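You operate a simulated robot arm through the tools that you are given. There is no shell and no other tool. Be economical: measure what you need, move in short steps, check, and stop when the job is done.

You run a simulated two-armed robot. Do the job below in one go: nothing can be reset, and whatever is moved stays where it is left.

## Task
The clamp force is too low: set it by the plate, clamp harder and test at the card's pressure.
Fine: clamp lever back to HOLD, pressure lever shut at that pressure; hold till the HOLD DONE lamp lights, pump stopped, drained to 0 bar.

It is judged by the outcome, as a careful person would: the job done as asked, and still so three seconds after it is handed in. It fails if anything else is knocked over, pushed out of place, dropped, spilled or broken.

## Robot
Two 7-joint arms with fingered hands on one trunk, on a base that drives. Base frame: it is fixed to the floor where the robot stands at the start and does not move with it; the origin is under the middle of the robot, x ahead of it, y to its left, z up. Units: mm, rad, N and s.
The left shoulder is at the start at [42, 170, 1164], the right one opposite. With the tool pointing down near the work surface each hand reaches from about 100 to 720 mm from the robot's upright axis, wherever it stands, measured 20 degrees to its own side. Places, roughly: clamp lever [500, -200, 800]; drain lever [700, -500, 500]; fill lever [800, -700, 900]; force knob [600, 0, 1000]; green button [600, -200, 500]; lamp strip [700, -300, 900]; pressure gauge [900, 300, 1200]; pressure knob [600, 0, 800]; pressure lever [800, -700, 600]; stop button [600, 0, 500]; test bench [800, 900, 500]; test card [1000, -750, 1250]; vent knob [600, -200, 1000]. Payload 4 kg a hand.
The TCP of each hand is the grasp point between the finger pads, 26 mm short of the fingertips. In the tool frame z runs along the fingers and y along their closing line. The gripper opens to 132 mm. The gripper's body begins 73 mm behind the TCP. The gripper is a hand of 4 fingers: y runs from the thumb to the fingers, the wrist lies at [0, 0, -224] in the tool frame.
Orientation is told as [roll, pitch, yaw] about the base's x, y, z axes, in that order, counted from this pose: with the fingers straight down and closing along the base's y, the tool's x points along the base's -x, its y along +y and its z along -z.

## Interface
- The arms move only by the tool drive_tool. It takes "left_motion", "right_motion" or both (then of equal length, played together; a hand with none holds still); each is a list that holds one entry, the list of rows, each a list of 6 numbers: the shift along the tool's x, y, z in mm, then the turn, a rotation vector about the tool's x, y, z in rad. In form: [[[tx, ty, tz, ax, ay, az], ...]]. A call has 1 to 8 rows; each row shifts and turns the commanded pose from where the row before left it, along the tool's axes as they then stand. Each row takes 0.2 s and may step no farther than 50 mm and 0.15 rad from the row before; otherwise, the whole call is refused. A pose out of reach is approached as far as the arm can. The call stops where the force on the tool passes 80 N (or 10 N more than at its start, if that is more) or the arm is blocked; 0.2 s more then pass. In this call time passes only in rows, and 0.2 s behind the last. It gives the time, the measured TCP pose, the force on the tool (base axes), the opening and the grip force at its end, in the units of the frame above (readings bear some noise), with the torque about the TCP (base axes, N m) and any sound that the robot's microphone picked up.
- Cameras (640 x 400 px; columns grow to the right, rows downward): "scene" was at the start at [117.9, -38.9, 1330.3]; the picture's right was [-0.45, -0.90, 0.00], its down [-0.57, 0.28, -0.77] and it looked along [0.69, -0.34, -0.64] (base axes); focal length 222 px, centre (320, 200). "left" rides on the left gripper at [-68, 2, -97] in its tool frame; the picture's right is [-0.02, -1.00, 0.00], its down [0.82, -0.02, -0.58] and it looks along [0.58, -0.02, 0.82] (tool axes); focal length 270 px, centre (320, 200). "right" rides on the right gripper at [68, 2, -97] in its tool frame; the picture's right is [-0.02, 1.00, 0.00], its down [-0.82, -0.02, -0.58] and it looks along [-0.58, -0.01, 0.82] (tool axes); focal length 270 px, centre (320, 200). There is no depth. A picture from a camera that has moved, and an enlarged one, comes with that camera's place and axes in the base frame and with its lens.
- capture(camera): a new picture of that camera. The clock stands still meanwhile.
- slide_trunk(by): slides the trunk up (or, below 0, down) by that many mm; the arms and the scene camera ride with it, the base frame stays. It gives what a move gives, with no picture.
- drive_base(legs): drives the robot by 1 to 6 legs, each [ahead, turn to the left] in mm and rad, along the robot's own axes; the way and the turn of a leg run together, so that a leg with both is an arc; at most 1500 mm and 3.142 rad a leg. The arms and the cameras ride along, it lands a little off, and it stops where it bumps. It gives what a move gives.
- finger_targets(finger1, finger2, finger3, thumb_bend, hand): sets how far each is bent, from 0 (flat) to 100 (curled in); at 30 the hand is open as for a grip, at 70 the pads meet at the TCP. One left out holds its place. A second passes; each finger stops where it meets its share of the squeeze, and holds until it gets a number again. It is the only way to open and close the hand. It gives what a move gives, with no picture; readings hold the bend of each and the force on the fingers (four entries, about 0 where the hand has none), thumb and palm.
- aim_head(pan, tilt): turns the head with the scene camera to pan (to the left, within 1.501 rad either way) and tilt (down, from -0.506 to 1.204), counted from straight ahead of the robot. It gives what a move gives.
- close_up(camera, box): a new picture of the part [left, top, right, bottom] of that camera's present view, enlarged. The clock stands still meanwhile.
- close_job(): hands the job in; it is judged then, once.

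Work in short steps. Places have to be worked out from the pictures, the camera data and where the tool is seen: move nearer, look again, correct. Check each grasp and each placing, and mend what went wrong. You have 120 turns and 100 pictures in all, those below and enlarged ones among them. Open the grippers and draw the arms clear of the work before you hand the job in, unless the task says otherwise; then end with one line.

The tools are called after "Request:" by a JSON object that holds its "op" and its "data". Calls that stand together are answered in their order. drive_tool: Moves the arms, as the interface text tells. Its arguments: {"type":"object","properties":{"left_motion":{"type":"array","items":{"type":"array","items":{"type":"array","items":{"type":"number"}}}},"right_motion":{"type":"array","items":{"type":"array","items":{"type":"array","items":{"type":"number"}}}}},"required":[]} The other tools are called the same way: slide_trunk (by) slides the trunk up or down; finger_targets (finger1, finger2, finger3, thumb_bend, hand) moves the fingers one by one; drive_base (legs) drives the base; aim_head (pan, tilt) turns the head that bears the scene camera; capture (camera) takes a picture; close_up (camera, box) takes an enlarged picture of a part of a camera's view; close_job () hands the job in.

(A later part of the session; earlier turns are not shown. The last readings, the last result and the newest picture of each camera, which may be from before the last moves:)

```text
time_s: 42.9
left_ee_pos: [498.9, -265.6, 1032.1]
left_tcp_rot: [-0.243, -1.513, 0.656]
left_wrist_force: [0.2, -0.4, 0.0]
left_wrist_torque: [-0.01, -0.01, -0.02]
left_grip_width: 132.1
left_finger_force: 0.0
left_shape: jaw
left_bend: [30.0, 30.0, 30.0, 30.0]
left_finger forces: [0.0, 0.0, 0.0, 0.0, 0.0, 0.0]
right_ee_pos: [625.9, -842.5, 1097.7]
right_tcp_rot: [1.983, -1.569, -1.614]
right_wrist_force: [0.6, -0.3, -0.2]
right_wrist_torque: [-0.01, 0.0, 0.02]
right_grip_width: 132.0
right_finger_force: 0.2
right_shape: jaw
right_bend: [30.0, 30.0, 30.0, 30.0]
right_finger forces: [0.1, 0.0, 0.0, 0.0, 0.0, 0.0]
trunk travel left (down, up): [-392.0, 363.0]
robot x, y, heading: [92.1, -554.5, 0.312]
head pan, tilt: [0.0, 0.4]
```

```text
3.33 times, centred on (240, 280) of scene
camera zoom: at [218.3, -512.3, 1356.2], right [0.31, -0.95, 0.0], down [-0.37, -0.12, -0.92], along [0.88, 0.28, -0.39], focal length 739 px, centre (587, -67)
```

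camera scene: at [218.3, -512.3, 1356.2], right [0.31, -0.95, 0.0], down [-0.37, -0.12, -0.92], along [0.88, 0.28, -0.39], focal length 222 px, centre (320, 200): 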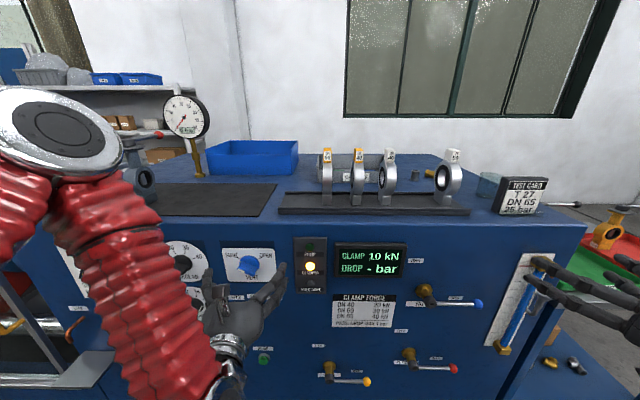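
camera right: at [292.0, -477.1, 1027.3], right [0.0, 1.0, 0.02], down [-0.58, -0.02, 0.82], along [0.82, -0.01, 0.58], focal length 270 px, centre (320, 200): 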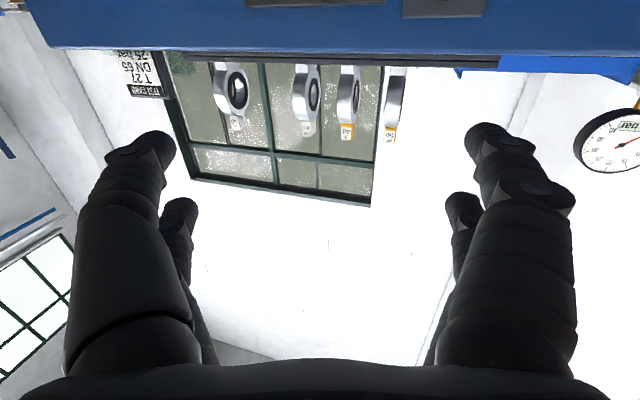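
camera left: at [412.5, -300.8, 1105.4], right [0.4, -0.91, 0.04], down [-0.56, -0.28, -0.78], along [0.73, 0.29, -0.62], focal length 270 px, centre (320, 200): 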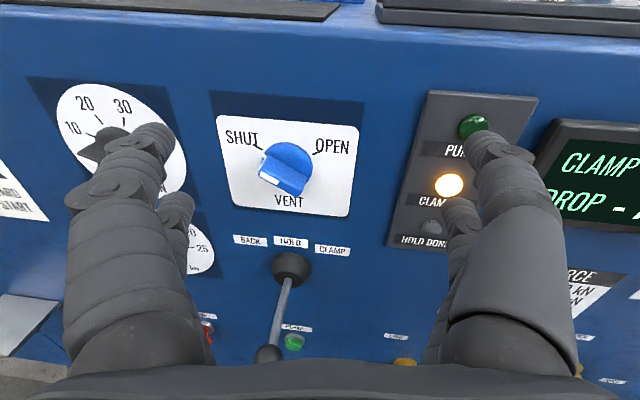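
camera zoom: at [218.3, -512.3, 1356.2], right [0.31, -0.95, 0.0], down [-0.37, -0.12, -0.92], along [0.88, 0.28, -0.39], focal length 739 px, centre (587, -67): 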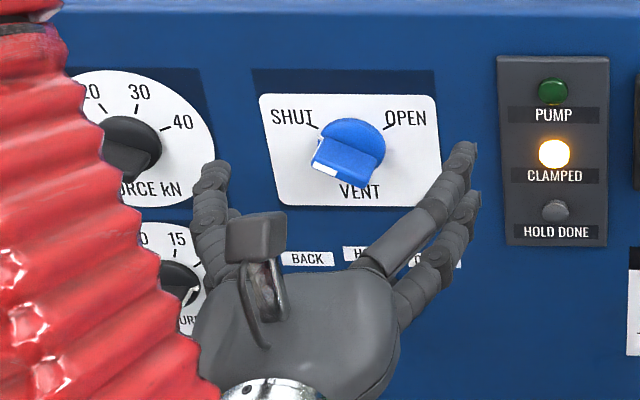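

Vent stands at SHUT, force at 10. I straighten the left hand to the panel and see where its command stands.

Request:
{"op": "drive_tool", "data": {"left_motion": [[[0, 0, 20, 0.097, -0.05, 0], [0, 0, 20, 0, 0, 0]]]}}

```text
time_s: 43.5
left_ee_pos: [533.9, -297.5, 1053.2]
left_tcp_rot: [-1.448, -1.553, 1.767]
left_wrist_force: [0.7, 0.6, -0.2]
left_wrist_torque: [0.01, 0.02, 0.01]
left_grip_width: 131.8
left_finger_force: 0.0
left_shape: jaw
left_bend: [30.0, 30.0, 30.0, 30.0]
left_finger forces: [0.1, 0.0, 0.1, 0.0, 0.1, 0.0]
left hand out of reach, approached as far as the arm can: row 1, 2
right_ee_pos: [624.0, -843.2, 1100.3]
right_tcp_rot: [2.724, -1.567, -2.355]
right_wrist_force: [-0.9, -0.3, -0.4]
right_wrist_torque: [-0.02, -0.04, 0.01]
right_grip_width: 131.9
right_finger_force: 0.0
right_shape: jaw
right_bend: [30.0, 30.0, 30.0, 30.0]
right_finger forces: [0.0, 0.1, 0.0, 0.0, 0.0, 0.0]
trunk travel left (down, up): [-392.0, 363.0]
robot x, y, heading: [87.3, -554.3, 0.312]
head pan, tilt: [0.0, 0.4]
```

The command is beyond reach in this arm posture. I back off 150 mm and lower the trunk so the forearm lies flatter.

Request:
{"op": "drive_base", "data": {"legs": [[-150, 0]]}}

Request:
{"op": "slide_trunk", "data": {"by": -200}}

Request:
{"op": "drive_tool", "data": {"left_motion": [[[-40, 0, 0, 0, 0, 0], [-40, 0, 0, 0, 0, 0], [-40, 0, 0, 0, 0, 0]]]}}

Request:
{"op": "capture", "data": {"camera": "left"}}

```text
time_s: 44.9
left_ee_pos: [386.0, -344.4, 1054.2]
left_tcp_rot: [-1.523, -1.555, 1.844]
left_wrist_force: [-0.3, 0.1, 0.8]
left_wrist_torque: [-0.02, 0.02, 0.02]
left_grip_width: 132.1
left_finger_force: 0.1
left_shape: jaw
left_bend: [30.0, 30.0, 30.0, 30.0]
left_finger forces: [0.0, 0.0, 0.1, 0.0, 0.0, 0.0]
right_ee_pos: [477.5, -890.2, 1100.8]
right_tcp_rot: [2.835, -1.566, -2.463]
right_wrist_force: [0.4, 0.3, 0.2]
right_wrist_torque: [-0.01, 0.02, 0.02]
right_grip_width: 132.0
right_finger_force: 0.0
right_shape: jaw
right_bend: [30.0, 30.0, 30.0, 30.0]
right_finger forces: [0.0, 0.0, 0.0, 0.0, 0.0, 0.0]
trunk travel left (down, up): [-392.0, 363.0]
robot x, y, heading: [-58.0, -601.0, 0.317]
head pan, tilt: [0.0, 0.4]
```

```text
time_s: 47.0
left_ee_pos: [397.9, -340.8, 816.1]
left_tcp_rot: [-0.179, -1.481, 0.5]
left_wrist_force: [-0.2, -0.9, 0.2]
left_wrist_torque: [0.01, -0.02, 0.02]
left_grip_width: 132.0
left_finger_force: 0.1
left_shape: jaw
left_bend: [30.0, 30.0, 30.0, 30.0]
left_finger forces: [0.0, 0.0, 0.0, 0.0, 0.0, 0.1]
right_ee_pos: [506.7, -881.6, 826.4]
right_tcp_rot: [0.067, -1.381, 0.304]
right_wrist_force: [0.2, -0.2, 0.3]
right_wrist_torque: [-0.02, -0.02, 0.0]
right_grip_width: 132.1
right_finger_force: 0.0
right_shape: jaw
right_bend: [30.0, 30.0, 30.0, 30.0]
right_finger forces: [0.0, 0.0, 0.1, 0.0, 0.1, 0.0]
trunk travel left (down, up): [-192.0, 563.0]
robot x, y, heading: [-58.5, -604.0, 0.312]
head pan, tilt: [0.0, 0.4]
```

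```text
time_s: 47.8
left_ee_pos: [427.8, -341.7, 929.6]
left_tcp_rot: [-0.169, -1.48, 0.49]
left_wrist_force: [-0.2, 0.0, -0.2]
left_wrist_torque: [-0.01, 0.04, 0.03]
left_grip_width: 131.8
left_finger_force: 0.1
left_shape: jaw
left_bend: [30.0, 30.0, 30.0, 30.0]
left_finger forces: [0.1, 0.0, 0.0, 0.0, 0.0, 0.1]
left hand out of reach, approached as far as the arm can: row 1, 2, 3
right_ee_pos: [508.2, -882.0, 825.0]
right_tcp_rot: [0.067, -1.384, 0.306]
right_wrist_force: [0.9, -0.4, -0.2]
right_wrist_torque: [0.01, 0.02, -0.01]
right_grip_width: 132.0
right_finger_force: 0.0
right_shape: jaw
right_bend: [30.0, 30.0, 30.0, 30.0]
right_finger forces: [0.0, 0.1, 0.0, 0.0, 0.0, 0.0]
trunk travel left (down, up): [-192.0, 563.0]
robot x, y, heading: [-55.4, -601.4, 0.314]
head pan, tilt: [0.0, 0.4]
```

```text
67 pictures are left
camera left: at [341.3, -369.6, 1006.4], right [0.32, -0.95, 0.04], down [-0.6, -0.23, -0.76], along [0.73, 0.22, -0.65], focal length 270 px, centre (320, 200)
```

left: 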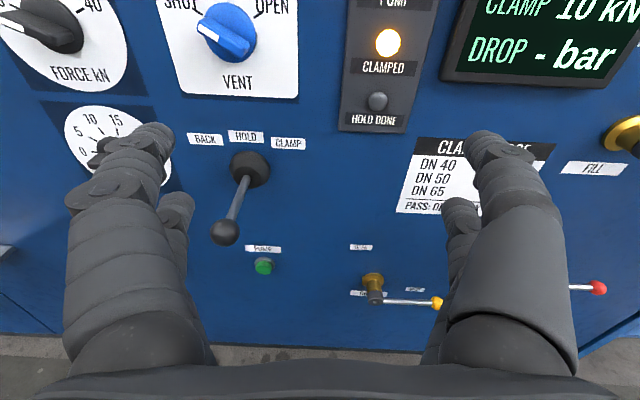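

Left hand is still off its command. Look at the left arm's posture with the head.

Request:
{"op": "aim_head", "data": {"pan": 0.6, "tilt": 0.6}}

Request:
{"op": "capture", "data": {"camera": "scene"}}

Request:
{"op": "drive_tool", "data": {"left_motion": [[[0, -40, 0, 0, 0, 0], [0, -40, 0, 0, 0, 0], [0, -40, 0, 0, 0, 0]]]}}

```text
time_s: 48.8
left_ee_pos: [427.2, -343.7, 928.5]
left_tcp_rot: [-0.176, -1.482, 0.497]
left_wrist_force: [-0.5, 0.4, 0.3]
left_wrist_torque: [-0.01, 0.04, -0.05]
left_grip_width: 132.1
left_finger_force: 0.1
left_shape: jaw
left_bend: [30.0, 30.0, 30.0, 30.0]
left_finger forces: [0.0, 0.1, 0.0, 0.0, 0.0, 0.0]
right_ee_pos: [508.2, -882.4, 826.5]
right_tcp_rot: [0.067, -1.382, 0.305]
right_wrist_force: [-0.1, -0.9, 1.0]
right_wrist_torque: [-0.02, -0.01, 0.02]
right_grip_width: 132.0
right_finger_force: 0.1
right_shape: jaw
right_bend: [30.0, 30.0, 30.0, 30.0]
right_finger forces: [0.0, 0.0, 0.1, 0.1, 0.1, 0.1]
trunk travel left (down, up): [-192.0, 563.0]
robot x, y, heading: [-55.3, -598.8, 0.313]
head pan, tilt: [0.6, 0.6]
```

```text
66 pictures are left
camera scene: at [103.9, -496.9, 1132.7], right [0.79, -0.61, 0.0], down [-0.35, -0.45, -0.82], along [0.5, 0.65, -0.57], focal length 222 px, centre (320, 200)
```

scene: 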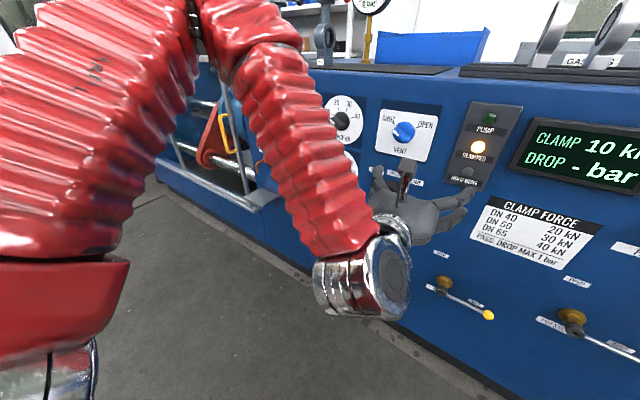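

```text
time_s: 49.6
left_ee_pos: [463.9, -454.6, 930.7]
left_tcp_rot: [-0.171, -1.481, 0.493]
left_wrist_force: [-0.5, -0.9, 0.0]
left_wrist_torque: [-0.03, -0.02, -0.01]
left_grip_width: 132.1
left_finger_force: 0.1
left_shape: jaw
left_bend: [30.0, 30.0, 30.0, 30.0]
left_finger forces: [0.0, 0.0, 0.0, 0.0, 0.0, 0.1]
right_ee_pos: [507.6, -882.8, 824.7]
right_tcp_rot: [0.07, -1.381, 0.302]
right_wrist_force: [0.0, 0.9, 1.3]
right_wrist_torque: [-0.03, 0.02, 0.01]
right_grip_width: 132.1
right_finger_force: 0.1
right_shape: jaw
right_bend: [30.0, 30.0, 30.0, 30.0]
right_finger forces: [0.1, 0.0, 0.1, 0.1, 0.0, 0.1]
trunk travel left (down, up): [-192.0, 563.0]
robot x, y, heading: [-62.3, -600.8, 0.311]
head pan, tilt: [0.6, 0.6]
```

The command follows now; hand is near shoulder height. I try moving left again.

Request:
{"op": "drive_tool", "data": {"left_motion": [[[0, 45, 0, 0, -0.04, 0], [0, 45, 0, 0, -0.04, 0], [0, 45, 0, 0, 0, 0], [0, 45, 0, 0, 0, 0]]]}}

```text
time_s: 50.6
left_ee_pos: [434.4, -290.0, 926.0]
left_tcp_rot: [-1.023, -1.552, 1.352]
left_wrist_force: [-0.8, -0.2, 0.1]
left_wrist_torque: [0.03, -0.04, -0.01]
left_grip_width: 132.2
left_finger_force: 0.1
left_shape: jaw
left_bend: [30.0, 30.0, 30.0, 30.0]
left_finger forces: [0.0, 0.0, 0.0, 0.0, 0.0, 0.1]
left hand out of reach, approached as far as the arm can: row 3, 4
right_ee_pos: [508.6, -883.5, 825.6]
right_tcp_rot: [0.066, -1.382, 0.307]
right_wrist_force: [-0.5, 0.2, 0.4]
right_wrist_torque: [0.02, -0.05, 0.02]
right_grip_width: 132.0
right_finger_force: 0.0
right_shape: jaw
right_bend: [30.0, 30.0, 30.0, 30.0]
right_finger forces: [0.1, 0.1, 0.0, 0.1, 0.0, 0.0]
trunk travel left (down, up): [-192.0, 563.0]
robot x, y, heading: [-60.2, -596.9, 0.311]
head pan, tilt: [0.6, 0.6]
```

Works better. Continue left and forward.

Request:
{"op": "drive_tool", "data": {"left_motion": [[[0, 30, 35, 0, 0, 0], [0, 30, 35, 0, 0, 0], [0, 30, 30, 0, 0, 0], [0, 30, 0, 0, 0, 0]]]}}

Request:
{"op": "drive_tool", "data": {"left_motion": [[[-30, 30, 0, 0, 0, 0], [0, 30, 0, 0, 0, 0], [0, 30, 0, 0, 0, 0]]]}}

Request:
{"op": "capture", "data": {"camera": "left"}}

```text
time_s: 51.6
left_ee_pos: [503.9, -238.8, 991.4]
left_tcp_rot: [-0.719, -1.545, 1.051]
left_wrist_force: [-0.4, -0.9, 0.2]
left_wrist_torque: [0.02, -0.04, 0.03]
left_grip_width: 132.1
left_finger_force: 0.1
left_shape: jaw
left_bend: [30.0, 30.0, 30.0, 30.0]
left_finger forces: [0.0, 0.0, 0.0, 0.1, 0.1, 0.2]
left hand out of reach, approached as far as the arm can: row 1, 2, 3, 4
right_ee_pos: [506.2, -882.0, 825.3]
right_tcp_rot: [0.062, -1.381, 0.307]
right_wrist_force: [0.3, -0.6, 0.4]
right_wrist_torque: [-0.03, 0.01, 0.04]
right_grip_width: 132.3
right_finger_force: 0.1
right_shape: jaw
right_bend: [30.0, 30.0, 30.0, 30.0]
right_finger forces: [0.0, 0.0, 0.0, 0.1, 0.0, 0.1]
trunk travel left (down, up): [-192.0, 563.0]
robot x, y, heading: [-57.1, -599.4, 0.316]
head pan, tilt: [0.6, 0.6]
```

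```text
time_s: 52.4
left_ee_pos: [473.5, -170.0, 1049.3]
left_tcp_rot: [-0.739, -1.549, 1.062]
left_wrist_force: [-0.1, 0.6, 0.6]
left_wrist_torque: [-0.01, -0.03, -0.02]
left_grip_width: 132.1
left_finger_force: 0.1
left_shape: jaw
left_bend: [30.0, 30.0, 30.0, 30.0]
left_finger forces: [0.0, 0.0, 0.1, 0.1, 0.0, 0.0]
left hand out of reach, approached as far as the arm can: row 1, 2, 3
right_ee_pos: [508.0, -882.4, 825.2]
right_tcp_rot: [0.067, -1.384, 0.305]
right_wrist_force: [-0.2, -1.0, 0.0]
right_wrist_torque: [0.02, 0.02, 0.01]
right_grip_width: 131.9
right_finger_force: 0.1
right_shape: jaw
right_bend: [30.0, 30.0, 30.0, 30.0]
right_finger forces: [0.0, 0.0, 0.1, 0.0, 0.0, 0.1]
trunk travel left (down, up): [-192.0, 563.0]
robot x, y, heading: [-57.5, -598.0, 0.31]
head pan, tilt: [0.6, 0.6]
```

```text
65 pictures are left
camera left: at [381.6, -199.0, 1119.7], right [0.32, -0.95, 0.04], down [-0.55, -0.22, -0.81], along [0.77, 0.24, -0.59], focal length 270 px, centre (320, 200)
```

left: 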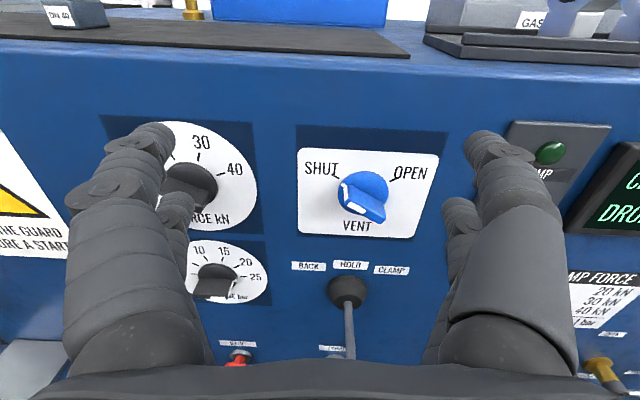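

It slides along a joint limit; the mirrored right arm was fine further out, so I continue left.

Request:
{"op": "drive_tool", "data": {"left_motion": [[[0, 45, -10, 0, 0, 0], [0, 45, -10, 0, 0, 0], [0, 45, 0, 0, 0, 0], [0, 30, 0, 0, 0, 0]]]}}

Request:
{"op": "drive_tool", "data": {"left_motion": [[[40, 0, 0, 0, 0, 0], [40, 0, 0, 0, 0, 0], [20, 0, 0, 0, 0, 0]]]}}

```text
time_s: 53.4
left_ee_pos: [401.0, -19.8, 1046.5]
left_tcp_rot: [-1.12, -1.553, 1.445]
left_wrist_force: [0.2, -0.2, 0.7]
left_wrist_torque: [-0.01, 0.01, 0.03]
left_grip_width: 131.9
left_finger_force: 0.1
left_shape: jaw
left_bend: [30.0, 30.0, 30.0, 30.0]
left_finger forces: [0.0, 0.0, 0.0, 0.1, 0.0, 0.1]
right_ee_pos: [507.2, -883.0, 825.0]
right_tcp_rot: [0.067, -1.382, 0.306]
right_wrist_force: [0.6, 0.5, 0.2]
right_wrist_torque: [-0.01, 0.0, 0.0]
right_grip_width: 131.7
right_finger_force: 0.1
right_shape: jaw
right_bend: [30.0, 30.0, 30.0, 30.0]
right_finger forces: [0.0, 0.0, 0.0, 0.1, 0.0, 0.1]
trunk travel left (down, up): [-192.0, 563.0]
robot x, y, heading: [-58.3, -600.4, 0.314]
head pan, tilt: [0.6, 0.6]
```

```text
time_s: 54.4
left_ee_pos: [424.2, -69.9, 1049.9]
left_tcp_rot: [2.931, -1.437, -2.71]
left_wrist_force: [0.5, 0.5, 0.5]
left_wrist_torque: [-0.02, 0.0, 0.06]
left_grip_width: 132.0
left_finger_force: 0.1
left_shape: jaw
left_bend: [30.0, 30.0, 30.0, 30.0]
left_finger forces: [0.0, 0.1, 0.0, 0.1, 0.0, 0.0]
left hand out of reach, approached as far as the arm can: row 1, 2, 3
right_ee_pos: [506.3, -882.6, 825.1]
right_tcp_rot: [0.069, -1.381, 0.305]
right_wrist_force: [0.3, -0.6, 1.1]
right_wrist_torque: [0.03, -0.02, 0.0]
right_grip_width: 132.1
right_finger_force: 0.2
right_shape: jaw
right_bend: [30.0, 30.0, 30.0, 30.0]
right_finger forces: [0.0, 0.1, 0.0, 0.0, 0.0, 0.0]
trunk travel left (down, up): [-192.0, 563.0]
robot x, y, heading: [-62.2, -597.5, 0.31]
head pan, tilt: [0.6, 0.6]
stopped in row 3 (left hand): the arm was blocked; the commanded pose is now the measured one
```

Downward motion with a level hand is limited by the wrist; lowering the trunk further brings the hand to the dial height instead.

Request:
{"op": "slide_trunk", "data": {"by": -150}}

Request:
{"op": "capture", "data": {"camera": "left"}}

```text
time_s: 56.2
left_ee_pos: [424.1, -71.2, 899.6]
left_tcp_rot: [2.933, -1.439, -2.713]
left_wrist_force: [-0.6, 0.1, -0.2]
left_wrist_torque: [0.02, -0.01, 0.0]
left_grip_width: 132.0
left_finger_force: 0.1
left_shape: jaw
left_bend: [30.0, 30.0, 30.0, 30.0]
left_finger forces: [0.0, 0.1, 0.0, 0.0, 0.0, 0.1]
right_ee_pos: [520.5, -879.2, 595.7]
right_tcp_rot: [0.064, -1.158, 0.309]
right_wrist_force: [0.5, 0.6, -0.6]
right_wrist_torque: [0.0, 0.01, 0.04]
right_grip_width: 132.0
right_finger_force: 0.2
right_shape: jaw
right_bend: [30.0, 30.0, 30.0, 30.0]
right_finger forces: [0.0, 0.0, 0.0, 0.0, 0.0, 0.1]
trunk travel left (down, up): [-42.0, 713.0]
robot x, y, heading: [-57.0, -602.0, 0.312]
head pan, tilt: [0.6, 0.6]
```

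```text
64 pictures are left
camera left: at [321.7, -94.1, 954.7], right [0.22, -0.98, 0.0], down [-0.46, -0.1, -0.88], along [0.86, 0.2, -0.47], focal length 270 px, centre (320, 200)
```

left: 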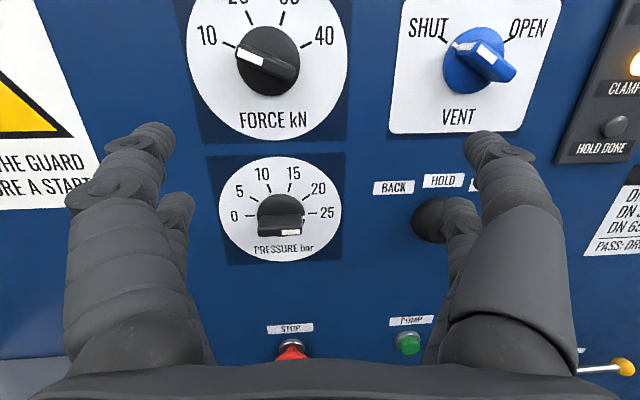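

Clear view now; zoom on the two dials.

Request:
{"op": "close_up", "data": {"camera": "left", "box": [180, 0, 360, 120]}}

Request:
{"op": "close_up", "data": {"camera": "left", "box": [200, 145, 360, 275]}}

```text
3.33 times, centred on (270, 60) of left
camera zoom: at [321.7, -94.1, 954.7], right [0.22, -0.98, 0.0], down [-0.46, -0.1, -0.88], along [0.86, 0.2, -0.47], focal length 901 px, centre (487, 667)
```

zoom: 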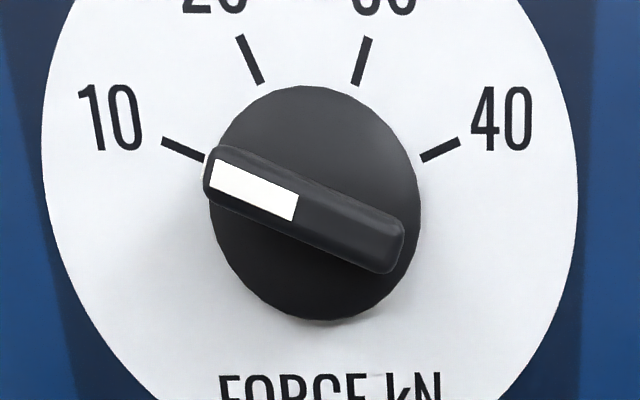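

```text
3.08 times, centred on (280, 210) of left
camera zoom: at [321.7, -94.1, 954.7], right [0.22, -0.98, 0.0], down [-0.46, -0.1, -0.88], along [0.86, 0.2, -0.47], focal length 832 px, centre (443, 169)
```

zoom: 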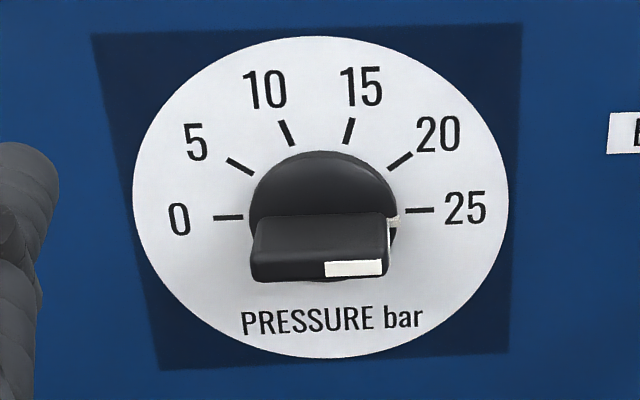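

The pressure knob already points at 25; only the force knob (10 → 40) needs turning, about 135° clockwise. I level the hand, centre it before the force knob (s≈172, z≈950) and roll it ~68° CCW so it can straddle the bar.

Request:
{"op": "drive_tool", "data": {"left_motion": [[[-25, 13, 10, -0.087, 0, 0], [-25, 13, 10, 0, 0.125, 0], [0, 0, 0, 0, 0, 0]]]}}

Request:
{"op": "drive_tool", "data": {"left_motion": [[[0, 0, 0, 0, 0, -0.149], [0, 0, 0, 0, 0, -0.149], [0, 0, 0, 0, 0, -0.149], [0, 0, 0, 0, 0, -0.149], [0, 0, 0, 0, 0, -0.149], [0, 0, 0, 0, 0, -0.149], [0, 0, 0, 0, 0, -0.149], [0, 0, 0, 0, 0, -0.149]]]}}

Request:
{"op": "capture", "data": {"camera": "left"}}

```text
time_s: 57.0
left_ee_pos: [429.9, -43.9, 951.6]
left_tcp_rot: [1.846, -1.556, -1.536]
left_wrist_force: [0.4, -0.1, 0.3]
left_wrist_torque: [0.01, 0.01, 0.01]
left_grip_width: 131.6
left_finger_force: 0.1
left_shape: jaw
left_bend: [30.0, 30.0, 30.0, 30.0]
left_finger forces: [0.1, 0.1, 0.0, 0.0, 0.0, 0.0]
right_ee_pos: [520.0, -878.6, 595.1]
right_tcp_rot: [0.064, -1.156, 0.311]
right_wrist_force: [0.4, 0.4, 0.3]
right_wrist_torque: [-0.01, 0.01, -0.02]
right_grip_width: 132.0
right_finger_force: 0.0
right_shape: jaw
right_bend: [30.0, 30.0, 30.0, 30.0]
right_finger forces: [0.1, 0.0, 0.1, 0.0, 0.0, 0.0]
trunk travel left (down, up): [-42.0, 713.0]
robot x, y, heading: [-60.4, -598.2, 0.31]
head pan, tilt: [0.6, 0.6]
```

```text
time_s: 58.8
left_ee_pos: [429.5, -41.4, 951.2]
left_tcp_rot: [-1.574, -0.391, 1.883]
left_wrist_force: [0.7, 0.3, -0.1]
left_wrist_torque: [-0.05, -0.04, -0.01]
left_grip_width: 132.2
left_finger_force: 0.0
left_shape: jaw
left_bend: [30.0, 30.0, 30.0, 30.0]
left_finger forces: [0.0, 0.0, 0.0, 0.0, 0.0, 0.0]
right_ee_pos: [519.4, -879.4, 594.7]
right_tcp_rot: [0.065, -1.156, 0.31]
right_wrist_force: [0.1, 0.4, 0.1]
right_wrist_torque: [-0.03, 0.02, 0.0]
right_grip_width: 132.0
right_finger_force: 0.0
right_shape: jaw
right_bend: [30.0, 30.0, 30.0, 30.0]
right_finger forces: [0.1, 0.0, 0.1, 0.0, 0.0, 0.1]
trunk travel left (down, up): [-42.0, 713.0]
robot x, y, heading: [-50.9, -602.5, 0.316]
head pan, tilt: [0.6, 0.6]
```

```text
61 pictures are left
camera left: at [318.9, -11.9, 975.0], right [0.1, -0.34, 0.93], down [-0.32, -0.9, -0.29], along [0.94, -0.26, -0.2], focal length 270 px, centre (320, 200)
```

left: 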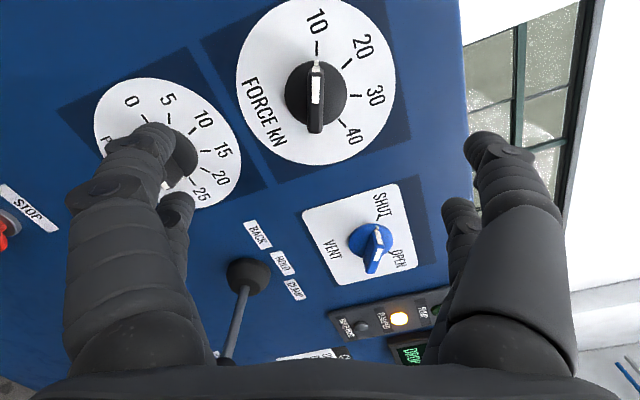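

Roll fits: bar vertical between the finger pairs. Two views put the bar at n≈560 (TCP now n≈396). I advance 110 mm with a small centring and check.

Request:
{"op": "drive_tool", "data": {"left_motion": [[[-2, 2, 40, 0, 0, 0], [-2, 2, 40, 0, 0, 0], [0, 0, 30, 0, 0, 0]]]}}

Request:
{"op": "capture", "data": {"camera": "left"}}

```text
time_s: 59.6
left_ee_pos: [534.1, -3.2, 948.7]
left_tcp_rot: [-1.578, -0.395, 1.885]
left_wrist_force: [0.3, -0.4, 0.2]
left_wrist_torque: [-0.03, -0.01, -0.04]
left_grip_width: 132.0
left_finger_force: 0.0
left_shape: jaw
left_bend: [30.0, 30.0, 30.0, 30.0]
left_finger forces: [0.0, 0.1, 0.1, 0.0, 0.2, 0.0]
right_ee_pos: [519.8, -878.2, 594.9]
right_tcp_rot: [0.065, -1.157, 0.31]
right_wrist_force: [0.0, 0.8, 0.5]
right_wrist_torque: [0.01, -0.01, -0.01]
right_grip_width: 132.1
right_finger_force: 0.1
right_shape: jaw
right_bend: [30.0, 30.0, 30.0, 30.0]
right_finger forces: [0.0, 0.0, 0.0, 0.0, 0.1, 0.0]
trunk travel left (down, up): [-42.0, 713.0]
robot x, y, heading: [-61.7, -599.2, 0.311]
head pan, tilt: [0.6, 0.6]
```

```text
60 pictures are left
camera left: at [423.1, 26.5, 973.9], right [0.1, -0.34, 0.93], down [-0.32, -0.9, -0.3], along [0.94, -0.26, -0.2], focal length 270 px, centre (320, 200)
```

left: 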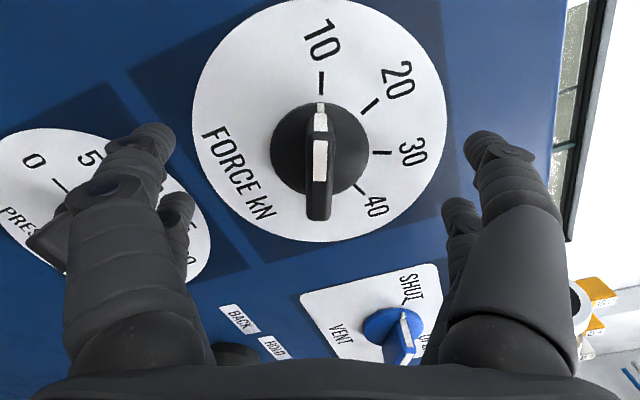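

Bar front is ~15 mm ahead of the TCP and centred. Advance 8 mm and close the hand on the bar.

Request:
{"op": "drive_tool", "data": {"left_motion": [[[0, 0, 8, 0, 0, 0]]]}}

Request:
{"op": "finger_targets", "data": {"hand": "left", "finger1": 72, "finger2": 72, "finger3": 72, "thumb_bend": 72}}

Request:
{"op": "capture", "data": {"camera": "left"}}

```text
time_s: 60.0
left_ee_pos: [541.7, -1.4, 949.5]
left_tcp_rot: [-1.577, -0.394, 1.883]
left_wrist_force: [0.0, -0.3, 0.7]
left_wrist_torque: [0.0, 0.01, 0.02]
left_grip_width: 132.0
left_finger_force: 0.0
left_shape: jaw
left_bend: [30.0, 30.0, 30.0, 30.0]
left_finger forces: [0.0, 0.0, 0.0, 0.1, 0.0, 0.0]
right_ee_pos: [519.6, -878.4, 595.0]
right_tcp_rot: [0.065, -1.157, 0.308]
right_wrist_force: [0.0, -0.2, -0.1]
right_wrist_torque: [0.02, -0.02, 0.01]
right_grip_width: 132.1
right_finger_force: 0.0
right_shape: jaw
right_bend: [30.0, 30.0, 30.0, 30.0]
right_finger forces: [0.1, 0.0, 0.0, 0.0, 0.0, 0.0]
trunk travel left (down, up): [-42.0, 713.0]
robot x, y, heading: [-57.9, -601.3, 0.316]
head pan, tilt: [0.6, 0.6]
```

```text
time_s: 61.0
left_ee_pos: [540.4, -0.4, 949.1]
left_tcp_rot: [-1.575, -0.394, 1.883]
left_wrist_force: [-0.4, 1.3, -1.8]
left_wrist_torque: [0.09, 0.22, 0.06]
left_grip_width: 21.4
left_finger_force: 14.5
left_shape: fingers
left_bend: [60.0, 61.0, 61.0, 68.0]
left_finger forces: [10.0, 7.6, 7.3, 0.0, 5.4, 0.0]
right_ee_pos: [521.2, -879.0, 594.6]
right_tcp_rot: [0.064, -1.157, 0.31]
right_wrist_force: [0.3, -0.4, -0.2]
right_wrist_torque: [0.02, 0.0, -0.01]
right_grip_width: 131.9
right_finger_force: 0.0
right_shape: jaw
right_bend: [30.0, 30.0, 30.0, 30.0]
right_finger forces: [0.0, 0.1, 0.0, 0.1, 0.0, 0.1]
trunk travel left (down, up): [-42.0, 713.0]
robot x, y, heading: [-53.7, -598.3, 0.314]
head pan, tilt: [0.6, 0.6]
```

```text
59 pictures are left
camera left: at [430.6, 29.2, 973.7], right [0.11, -0.34, 0.93], down [-0.32, -0.9, -0.3], along [0.94, -0.26, -0.2], focal length 270 px, centre (320, 200)
```

left: 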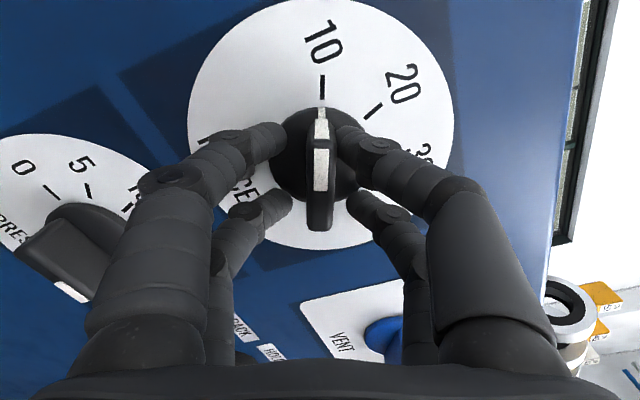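

Bar is gripped. Turn clockwise 68° first and check.

Request:
{"op": "drive_tool", "data": {"left_motion": [[[0, 0, 0, 0, 0, 0.149], [0, 0, 0, 0, 0, 0.149], [0, 0, 0, 0, 0, 0.149], [0, 0, 0, 0, 0, 0.149], [0, 0, 0, 0, 0, 0.149], [0, 0, 0, 0, 0, 0.149], [0, 0, 0, 0, 0, 0.149], [0, 0, 0, 0, 0, 0.149]]]}}

Request:
{"op": "capture", "data": {"camera": "left"}}

```text
time_s: 62.8
left_ee_pos: [541.8, -0.4, 947.6]
left_tcp_rot: [1.733, -1.554, -1.421]
left_wrist_force: [0.2, 5.3, -10.0]
left_wrist_torque: [-0.09, 0.32, 0.13]
left_grip_width: 20.8
left_finger_force: 16.7
left_shape: fingers
left_bend: [60.0, 61.0, 62.0, 69.0]
left_finger forces: [8.5, 11.2, 9.0, 0.1, 4.7, 0.0]
right_ee_pos: [521.0, -878.3, 594.2]
right_tcp_rot: [0.061, -1.156, 0.311]
right_wrist_force: [-1.0, 0.2, -0.6]
right_wrist_torque: [-0.01, 0.0, -0.05]
right_grip_width: 132.0
right_finger_force: 0.0
right_shape: jaw
right_bend: [30.0, 30.0, 30.0, 30.0]
right_finger forces: [0.1, 0.0, 0.0, 0.1, 0.1, 0.0]
trunk travel left (down, up): [-42.0, 713.0]
robot x, y, heading: [-60.0, -600.0, 0.314]
head pan, tilt: [0.6, 0.6]
```

```text
58 pictures are left
camera left: at [449.9, -29.9, 1016.1], right [0.31, -0.95, 0.01], down [-0.55, -0.18, -0.82], along [0.78, 0.25, -0.58], focal length 270 px, centre (320, 200)
```

left: 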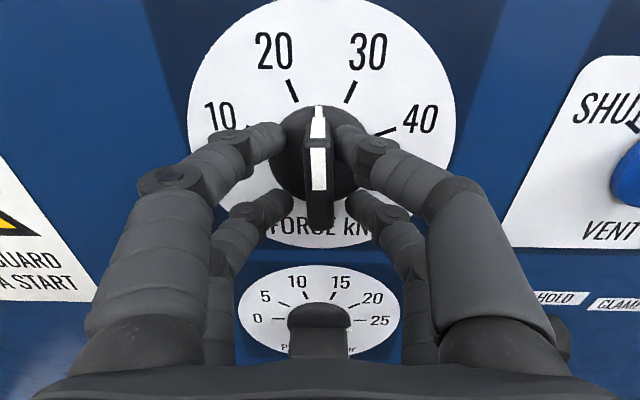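

Knob follows, pointer at top. Turn another 67.5°.

Request:
{"op": "drive_tool", "data": {"left_motion": [[[0, 0, 0, 0, 0, 0.147], [0, 0, 0, 0, 0, 0.147], [0, 0, 0, 0, 0, 0.147], [0, 0, 0, 0, 0, 0.147], [0, 0, 0, 0, 0, 0.147], [0, 0, 0, 0, 0, 0.147], [0, 0, 0, 0, 0, 0.147], [0, 0, 0, 0, 0, 0.147]]]}}

Request:
{"op": "capture", "data": {"camera": "left"}}

```text
time_s: 64.6
left_ee_pos: [542.0, -2.1, 950.2]
left_tcp_rot: [1.574, -0.379, -1.263]
left_wrist_force: [-0.4, -1.0, -1.6]
left_wrist_torque: [0.04, 0.07, -0.08]
left_grip_width: 10.1
left_finger_force: 8.1
left_shape: fingers
left_bend: [65.0, 68.0, 67.0, 69.0]
left_finger forces: [3.8, 3.2, 3.4, 0.1, 5.5, 0.0]
right_ee_pos: [520.6, -877.3, 594.3]
right_tcp_rot: [0.066, -1.159, 0.309]
right_wrist_force: [0.6, 0.6, 1.0]
right_wrist_torque: [0.01, 0.01, -0.03]
right_grip_width: 132.1
right_finger_force: 0.1
right_shape: jaw
right_bend: [30.0, 30.0, 30.0, 30.0]
right_finger forces: [0.0, 0.1, 0.0, 0.0, 0.0, 0.0]
trunk travel left (down, up): [-42.0, 713.0]
robot x, y, heading: [-59.1, -598.4, 0.316]
head pan, tilt: [0.6, 0.6]
```

```text
57 pictures are left
camera left: at [468.6, -91.9, 976.0], right [0.12, -0.37, -0.92], down [-0.78, 0.54, -0.32], along [0.62, 0.76, -0.22], focal length 270 px, centre (320, 200)
```

left: 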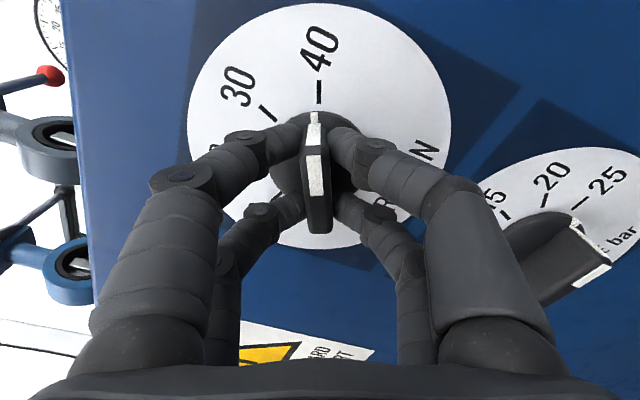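

Pointer is at 40. Open the hand and draw back.

Request:
{"op": "finger_targets", "data": {"hand": "left", "finger1": 30, "finger2": 30, "finger3": 30, "thumb_bend": 30}}

Request:
{"op": "drive_tool", "data": {"left_motion": [[[0, 0, -40, 0, 0, 0], [0, 0, -40, 0, 0, 0], [0, 0, -40, 0, 0, 0]]]}}

Request:
{"op": "drive_tool", "data": {"left_motion": [[[0, 0, 0, 0, 0, -0.147], [0, 0, 0, 0, 0, -0.147], [0, 0, 0, 0, 0, -0.147], [0, 0, 0, 0, 0, -0.147], [0, 0, 0, 0, 0, -0.147], [0, 0, 0, 0, 0, -0.147], [0, 0, 0, 0, 0, -0.147], [0, 0, 0, 0, 0, -0.147]]]}}

Request:
{"op": "capture", "data": {"camera": "left"}}

```text
time_s: 65.6
left_ee_pos: [541.5, -0.2, 948.6]
left_tcp_rot: [1.578, -0.38, -1.261]
left_wrist_force: [-0.8, -0.3, 0.4]
left_wrist_torque: [0.01, 0.02, 0.01]
left_grip_width: 132.3
left_finger_force: 0.1
left_shape: fingers
left_bend: [30.0, 30.0, 30.0, 30.0]
left_finger forces: [0.0, 0.0, 0.1, 0.0, 0.0, 0.0]
right_ee_pos: [521.0, -878.9, 594.4]
right_tcp_rot: [0.066, -1.157, 0.308]
right_wrist_force: [-0.3, -0.4, 0.1]
right_wrist_torque: [0.0, 0.02, 0.03]
right_grip_width: 132.3
right_finger_force: 0.0
right_shape: jaw
right_bend: [30.0, 30.0, 30.0, 30.0]
right_finger forces: [0.0, 0.1, 0.1, 0.1, 0.0, 0.0]
trunk travel left (down, up): [-42.0, 713.0]
robot x, y, heading: [-57.5, -598.5, 0.314]
head pan, tilt: [0.6, 0.6]
```

```text
time_s: 66.4
left_ee_pos: [425.1, -37.8, 950.0]
left_tcp_rot: [1.575, -0.381, -1.262]
left_wrist_force: [0.6, 0.3, -0.2]
left_wrist_torque: [-0.03, -0.01, -0.02]
left_grip_width: 132.7
left_finger_force: 0.2
left_shape: fingers
left_bend: [30.0, 30.0, 30.0, 30.0]
left_finger forces: [0.0, 0.0, 0.0, 0.1, 0.0, 0.0]
right_ee_pos: [520.9, -879.2, 595.9]
right_tcp_rot: [0.064, -1.157, 0.309]
right_wrist_force: [0.1, 0.3, 0.3]
right_wrist_torque: [0.02, -0.01, 0.01]
right_grip_width: 131.7
right_finger_force: 0.2
right_shape: jaw
right_bend: [30.0, 30.0, 30.0, 30.0]
right_finger forces: [0.0, 0.1, 0.0, 0.0, 0.0, 0.1]
trunk travel left (down, up): [-42.0, 713.0]
robot x, y, heading: [-56.4, -595.8, 0.313]
head pan, tilt: [0.6, 0.6]
```

```text
time_s: 68.2
left_ee_pos: [428.1, -38.3, 949.2]
left_tcp_rot: [1.982, -1.556, -1.672]
left_wrist_force: [-0.4, -1.1, -0.2]
left_wrist_torque: [0.02, 0.01, 0.03]
left_grip_width: 132.5
left_finger_force: 0.0
left_shape: fingers
left_bend: [30.0, 30.0, 30.0, 30.0]
left_finger forces: [0.1, 0.0, 0.1, 0.1, 0.0, 0.0]
right_ee_pos: [520.1, -877.8, 594.2]
right_tcp_rot: [0.063, -1.158, 0.31]
right_wrist_force: [-0.9, 0.1, 0.0]
right_wrist_torque: [0.02, -0.01, -0.02]
right_grip_width: 132.3
right_finger_force: 0.1
right_shape: jaw
right_bend: [30.0, 30.0, 30.0, 30.0]
right_finger forces: [0.0, 0.0, 0.0, 0.0, 0.0, 0.0]
trunk travel left (down, up): [-42.0, 713.0]
robot x, y, heading: [-59.2, -600.3, 0.315]
head pan, tilt: [0.6, 0.6]
```

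```text
56 pictures are left
camera left: at [334.6, -67.6, 1016.7], right [0.31, -0.95, 0.01], down [-0.54, -0.19, -0.82], along [0.78, 0.24, -0.57], focal length 270 px, centre (320, 200)
```

left: 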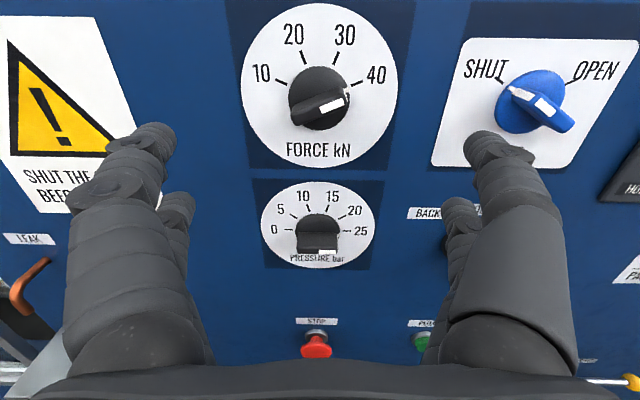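

Force pointer at 40, pressure at 25. Now the clamp lever: its ball I judge at n≈430, s≈351, z≈764. Withdraw, move over to be in front of it.

Request:
{"op": "drive_tool", "data": {"left_motion": [[[0, 0, -40, 0, 0, 0], [0, 0, -40, 0, 0, 0], [40, -40, 0, 0, 0, 0], [40, -40, 0, 0, 0, 0], [40, -40, 0, 0, 0, 0], [40, -40, 0, 0, 0, 0], [25, -23, 0, 0, 0, 0]]]}}

Request:
{"op": "aim_head", "data": {"pan": 0.1, "tilt": 0.3}}

Request:
{"op": "capture", "data": {"camera": "left"}}

Request:
{"op": "capture", "data": {"camera": "scene"}}

```text
refused: row 3 steps farther than a row can; nothing moved
```

```text
time_s: 69.1
left_ee_pos: [426.7, -38.0, 948.4]
left_tcp_rot: [1.898, -1.553, -1.585]
left_wrist_force: [0.1, -1.0, 0.1]
left_wrist_torque: [0.01, 0.02, 0.0]
left_grip_width: 132.5
left_finger_force: 0.0
left_shape: fingers
left_bend: [30.0, 30.0, 30.0, 30.0]
left_finger forces: [0.0, 0.1, 0.0, 0.1, 0.0, 0.0]
right_ee_pos: [519.8, -878.6, 594.1]
right_tcp_rot: [0.065, -1.156, 0.309]
right_wrist_force: [-0.4, 0.0, -0.2]
right_wrist_torque: [0.01, -0.02, 0.02]
right_grip_width: 131.8
right_finger_force: 0.1
right_shape: jaw
right_bend: [30.0, 30.0, 30.0, 30.0]
right_finger forces: [0.0, 0.0, 0.0, 0.0, 0.0, 0.0]
trunk travel left (down, up): [-42.0, 713.0]
robot x, y, heading: [-56.8, -601.9, 0.314]
head pan, tilt: [0.099, 0.3]
```

```text
55 pictures are left
camera left: at [334.7, -68.0, 1016.7], right [0.31, -0.95, 0.01], down [-0.54, -0.18, -0.82], along [0.78, 0.25, -0.57], focal length 270 px, centre (320, 200)
```

left: 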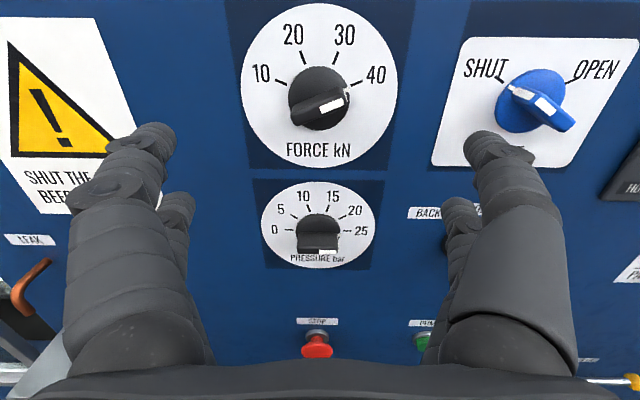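

```text
54 pictures are left
camera scene: at [209.7, -505.1, 998.0], right [0.4, -0.92, 0.0], down [-0.27, -0.12, -0.95], along [0.87, 0.38, -0.3], focal length 222 px, centre (320, 200)
```

scene: 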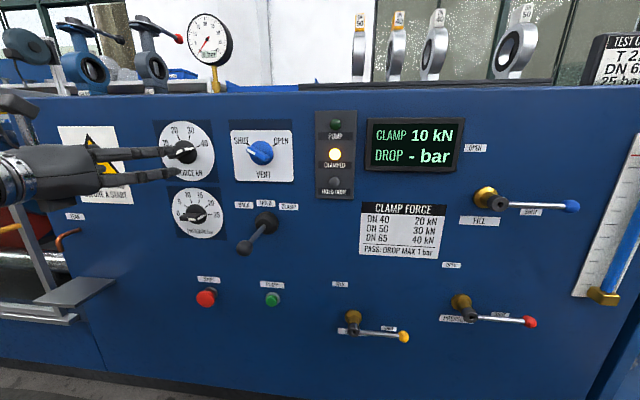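

Scene view agrees: ball ≈ s 352, z 770. Repeat the move with smaller steps.

Request:
{"op": "drive_tool", "data": {"left_motion": [[[0, 0, -40, 0, 0, 0], [0, 0, -40, 0, 0, 0], [0, -46, 0, 0, 0, 0], [0, -46, 0, 0, 0, 0], [0, -46, 0, 0, 0, 0], [0, -46, 0, 0, 0, 0]]]}}

Request:
{"op": "drive_tool", "data": {"left_motion": [[[45, 0, 0, 0, 0, 0], [45, 0, 0, 0, 0, 0], [45, 0, 0, 0, 0, 0], [43, 0, 0, 0, 0, 0]]]}}

Request:
{"op": "capture", "data": {"camera": "left"}}

```text
time_s: 70.5
left_ee_pos: [432.8, -217.5, 970.0]
left_tcp_rot: [1.929, -1.555, -1.617]
left_wrist_force: [-0.7, -0.6, -1.0]
left_wrist_torque: [0.02, -0.02, 0.0]
left_grip_width: 132.5
left_finger_force: 0.0
left_shape: fingers
left_bend: [30.0, 30.0, 30.0, 30.0]
left_finger forces: [0.0, 0.1, 0.0, 0.0, 0.0, 0.1]
left hand out of reach, approached as far as the arm can: row 3, 4, 5
right_ee_pos: [520.8, -879.9, 595.7]
right_tcp_rot: [0.062, -1.157, 0.309]
right_wrist_force: [-0.6, 0.3, 0.3]
right_wrist_torque: [0.02, 0.0, 0.0]
right_grip_width: 131.9
right_finger_force: 0.1
right_shape: jaw
right_bend: [30.0, 30.0, 30.0, 30.0]
right_finger forces: [0.0, 0.0, 0.0, 0.0, 0.0, 0.0]
trunk travel left (down, up): [-42.0, 713.0]
robot x, y, heading: [-53.5, -599.4, 0.308]
head pan, tilt: [0.099, 0.3]
```

```text
time_s: 71.5
left_ee_pos: [476.5, -213.4, 885.7]
left_tcp_rot: [1.959, -1.549, -1.659]
left_wrist_force: [0.3, -0.2, -0.6]
left_wrist_torque: [0.02, 0.03, -0.02]
left_grip_width: 132.7
left_finger_force: 0.1
left_shape: fingers
left_bend: [30.0, 30.0, 30.0, 30.0]
left_finger forces: [0.0, 0.1, 0.1, 0.0, 0.0, 0.0]
left hand out of reach, approached as far as the arm can: row 1, 2, 3, 4
right_ee_pos: [520.5, -879.6, 594.6]
right_tcp_rot: [0.061, -1.157, 0.311]
right_wrist_force: [1.1, 0.0, -0.1]
right_wrist_torque: [0.0, -0.03, -0.01]
right_grip_width: 132.1
right_finger_force: 0.1
right_shape: jaw
right_bend: [30.0, 30.0, 30.0, 30.0]
right_finger forces: [0.0, 0.1, 0.0, 0.1, 0.0, 0.0]
trunk travel left (down, up): [-42.0, 713.0]
robot x, y, heading: [-59.1, -601.1, 0.314]
head pan, tilt: [0.099, 0.3]
```

```text
53 pictures are left
camera left: at [383.8, -243.4, 954.2], right [0.3, -0.95, 0.01], down [-0.54, -0.17, -0.82], along [0.78, 0.24, -0.57], focal length 270 px, centre (320, 200)
```

left: 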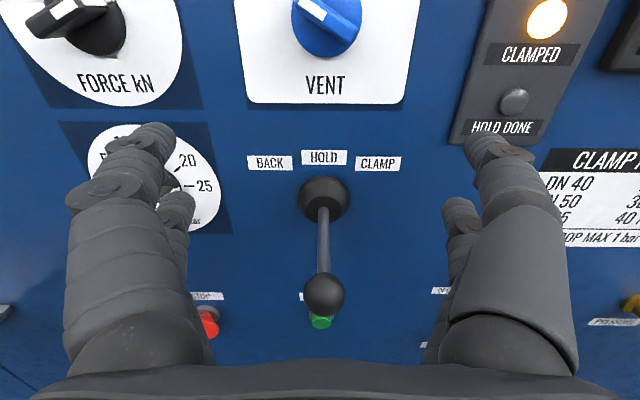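

The level hand can't go lower here, so I pitch it ~43° down and come at the ball from above/behind.

Request:
{"op": "drive_tool", "data": {"left_motion": [[[0, 0, 0, 0, 0.15, 0], [0, 0, 0, 0, 0.15, 0], [0, 0, 0, 0, 0.15, 0], [0, 0, 0, 0, 0.15, 0], [0, 0, 0, 0, 0.15, 0], [27, 0, 20, 0, 0, 0], [27, 0, 20, 0, 0, 0]]]}}

Request:
{"op": "capture", "data": {"camera": "left"}}

```text
time_s: 73.1
left_ee_pos: [471.1, -216.0, 820.2]
left_tcp_rot: [0.022, -0.825, 0.294]
left_wrist_force: [-0.8, -0.2, 0.4]
left_wrist_torque: [0.01, 0.0, -0.03]
left_grip_width: 132.6
left_finger_force: 0.0
left_shape: fingers
left_bend: [30.0, 30.0, 30.0, 30.0]
left_finger forces: [0.0, 0.0, 0.0, 0.1, 0.0, 0.1]
right_ee_pos: [521.8, -878.9, 595.0]
right_tcp_rot: [0.065, -1.155, 0.308]
right_wrist_force: [0.5, 0.2, -0.2]
right_wrist_torque: [-0.01, 0.0, 0.0]
right_grip_width: 131.9
right_finger_force: 0.1
right_shape: jaw
right_bend: [30.0, 30.0, 30.0, 30.0]
right_finger forces: [0.0, 0.0, 0.0, 0.0, 0.0, 0.0]
trunk travel left (down, up): [-42.0, 713.0]
robot x, y, heading: [-57.0, -602.7, 0.312]
head pan, tilt: [0.099, 0.3]
```

```text
52 pictures are left
camera left: at [447.9, -224.7, 934.9], right [0.32, -0.95, 0.0], down [-0.93, -0.32, -0.21], along [0.2, 0.06, -0.98], focal length 270 px, centre (320, 200)
```

left: 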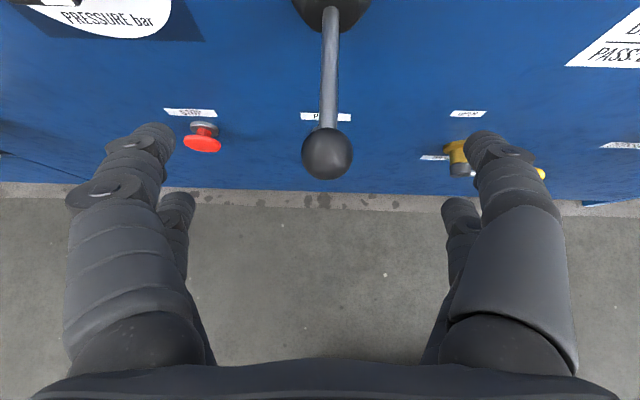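

Ball at n≈426, s≈355, z≈768: advance onto it and close.

Request:
{"op": "drive_tool", "data": {"left_motion": [[[5, -3, 34, 0, 0, 0], [4, -2, 33, 0, 0, 0]]]}}

Request:
{"op": "finger_targets", "data": {"hand": "left", "finger1": 70, "finger2": 70, "finger3": 70, "thumb_bend": 70}}

Request:
{"op": "capture", "data": {"camera": "left"}}

```text
time_s: 73.7
left_ee_pos: [513.8, -206.6, 768.3]
left_tcp_rot: [0.022, -0.825, 0.294]
left_wrist_force: [0.0, 0.5, -1.0]
left_wrist_torque: [-0.01, 0.0, 0.04]
left_grip_width: 132.9
left_finger_force: 0.1
left_shape: fingers
left_bend: [30.0, 30.0, 30.0, 30.0]
left_finger forces: [0.0, 0.1, 0.1, 0.1, 0.0, 0.1]
right_ee_pos: [520.8, -878.8, 595.2]
right_tcp_rot: [0.064, -1.157, 0.307]
right_wrist_force: [0.0, 0.0, -0.3]
right_wrist_torque: [-0.03, -0.02, 0.01]
right_grip_width: 132.1
right_finger_force: 0.1
right_shape: jaw
right_bend: [30.0, 30.0, 30.0, 30.0]
right_finger forces: [0.1, 0.0, 0.0, 0.0, 0.0, 0.0]
trunk travel left (down, up): [-42.0, 713.0]
robot x, y, heading: [-59.7, -598.8, 0.316]
head pan, tilt: [0.099, 0.3]
```

```text
time_s: 74.7
left_ee_pos: [512.8, -207.9, 767.8]
left_tcp_rot: [0.023, -0.826, 0.294]
left_wrist_force: [0.5, -1.0, -1.0]
left_wrist_torque: [0.0, 0.05, -0.06]
left_grip_width: 6.9
left_finger_force: 1.7
left_shape: fingers
left_bend: [68.0, 70.0, 70.0, 69.0]
left_finger forces: [1.4, 0.0, 0.0, 0.0, 2.0, 0.1]
right_ee_pos: [521.3, -879.9, 594.2]
right_tcp_rot: [0.065, -1.157, 0.309]
right_wrist_force: [0.1, 0.9, 0.3]
right_wrist_torque: [0.02, 0.0, -0.04]
right_grip_width: 132.0
right_finger_force: 0.1
right_shape: jaw
right_bend: [30.0, 30.0, 30.0, 30.0]
right_finger forces: [0.1, 0.1, 0.1, 0.0, 0.0, 0.1]
trunk travel left (down, up): [-42.0, 713.0]
robot x, y, heading: [-58.6, -597.9, 0.313]
head pan, tilt: [0.099, 0.3]
```

```text
51 pictures are left
camera left: at [489.5, -215.3, 884.4], right [0.32, -0.95, 0.0], down [-0.93, -0.32, -0.21], along [0.2, 0.06, -0.98], focal length 270 px, centre (320, 200)
```

left: 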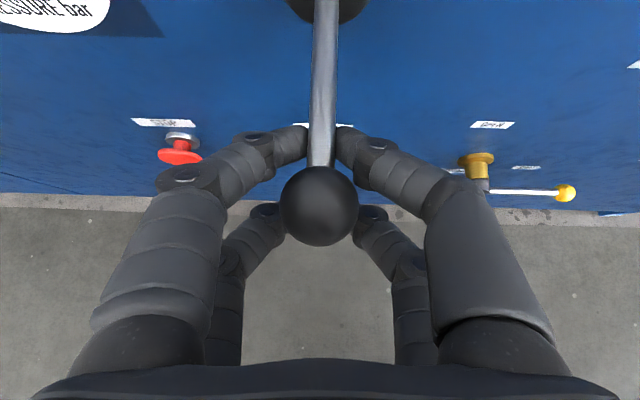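

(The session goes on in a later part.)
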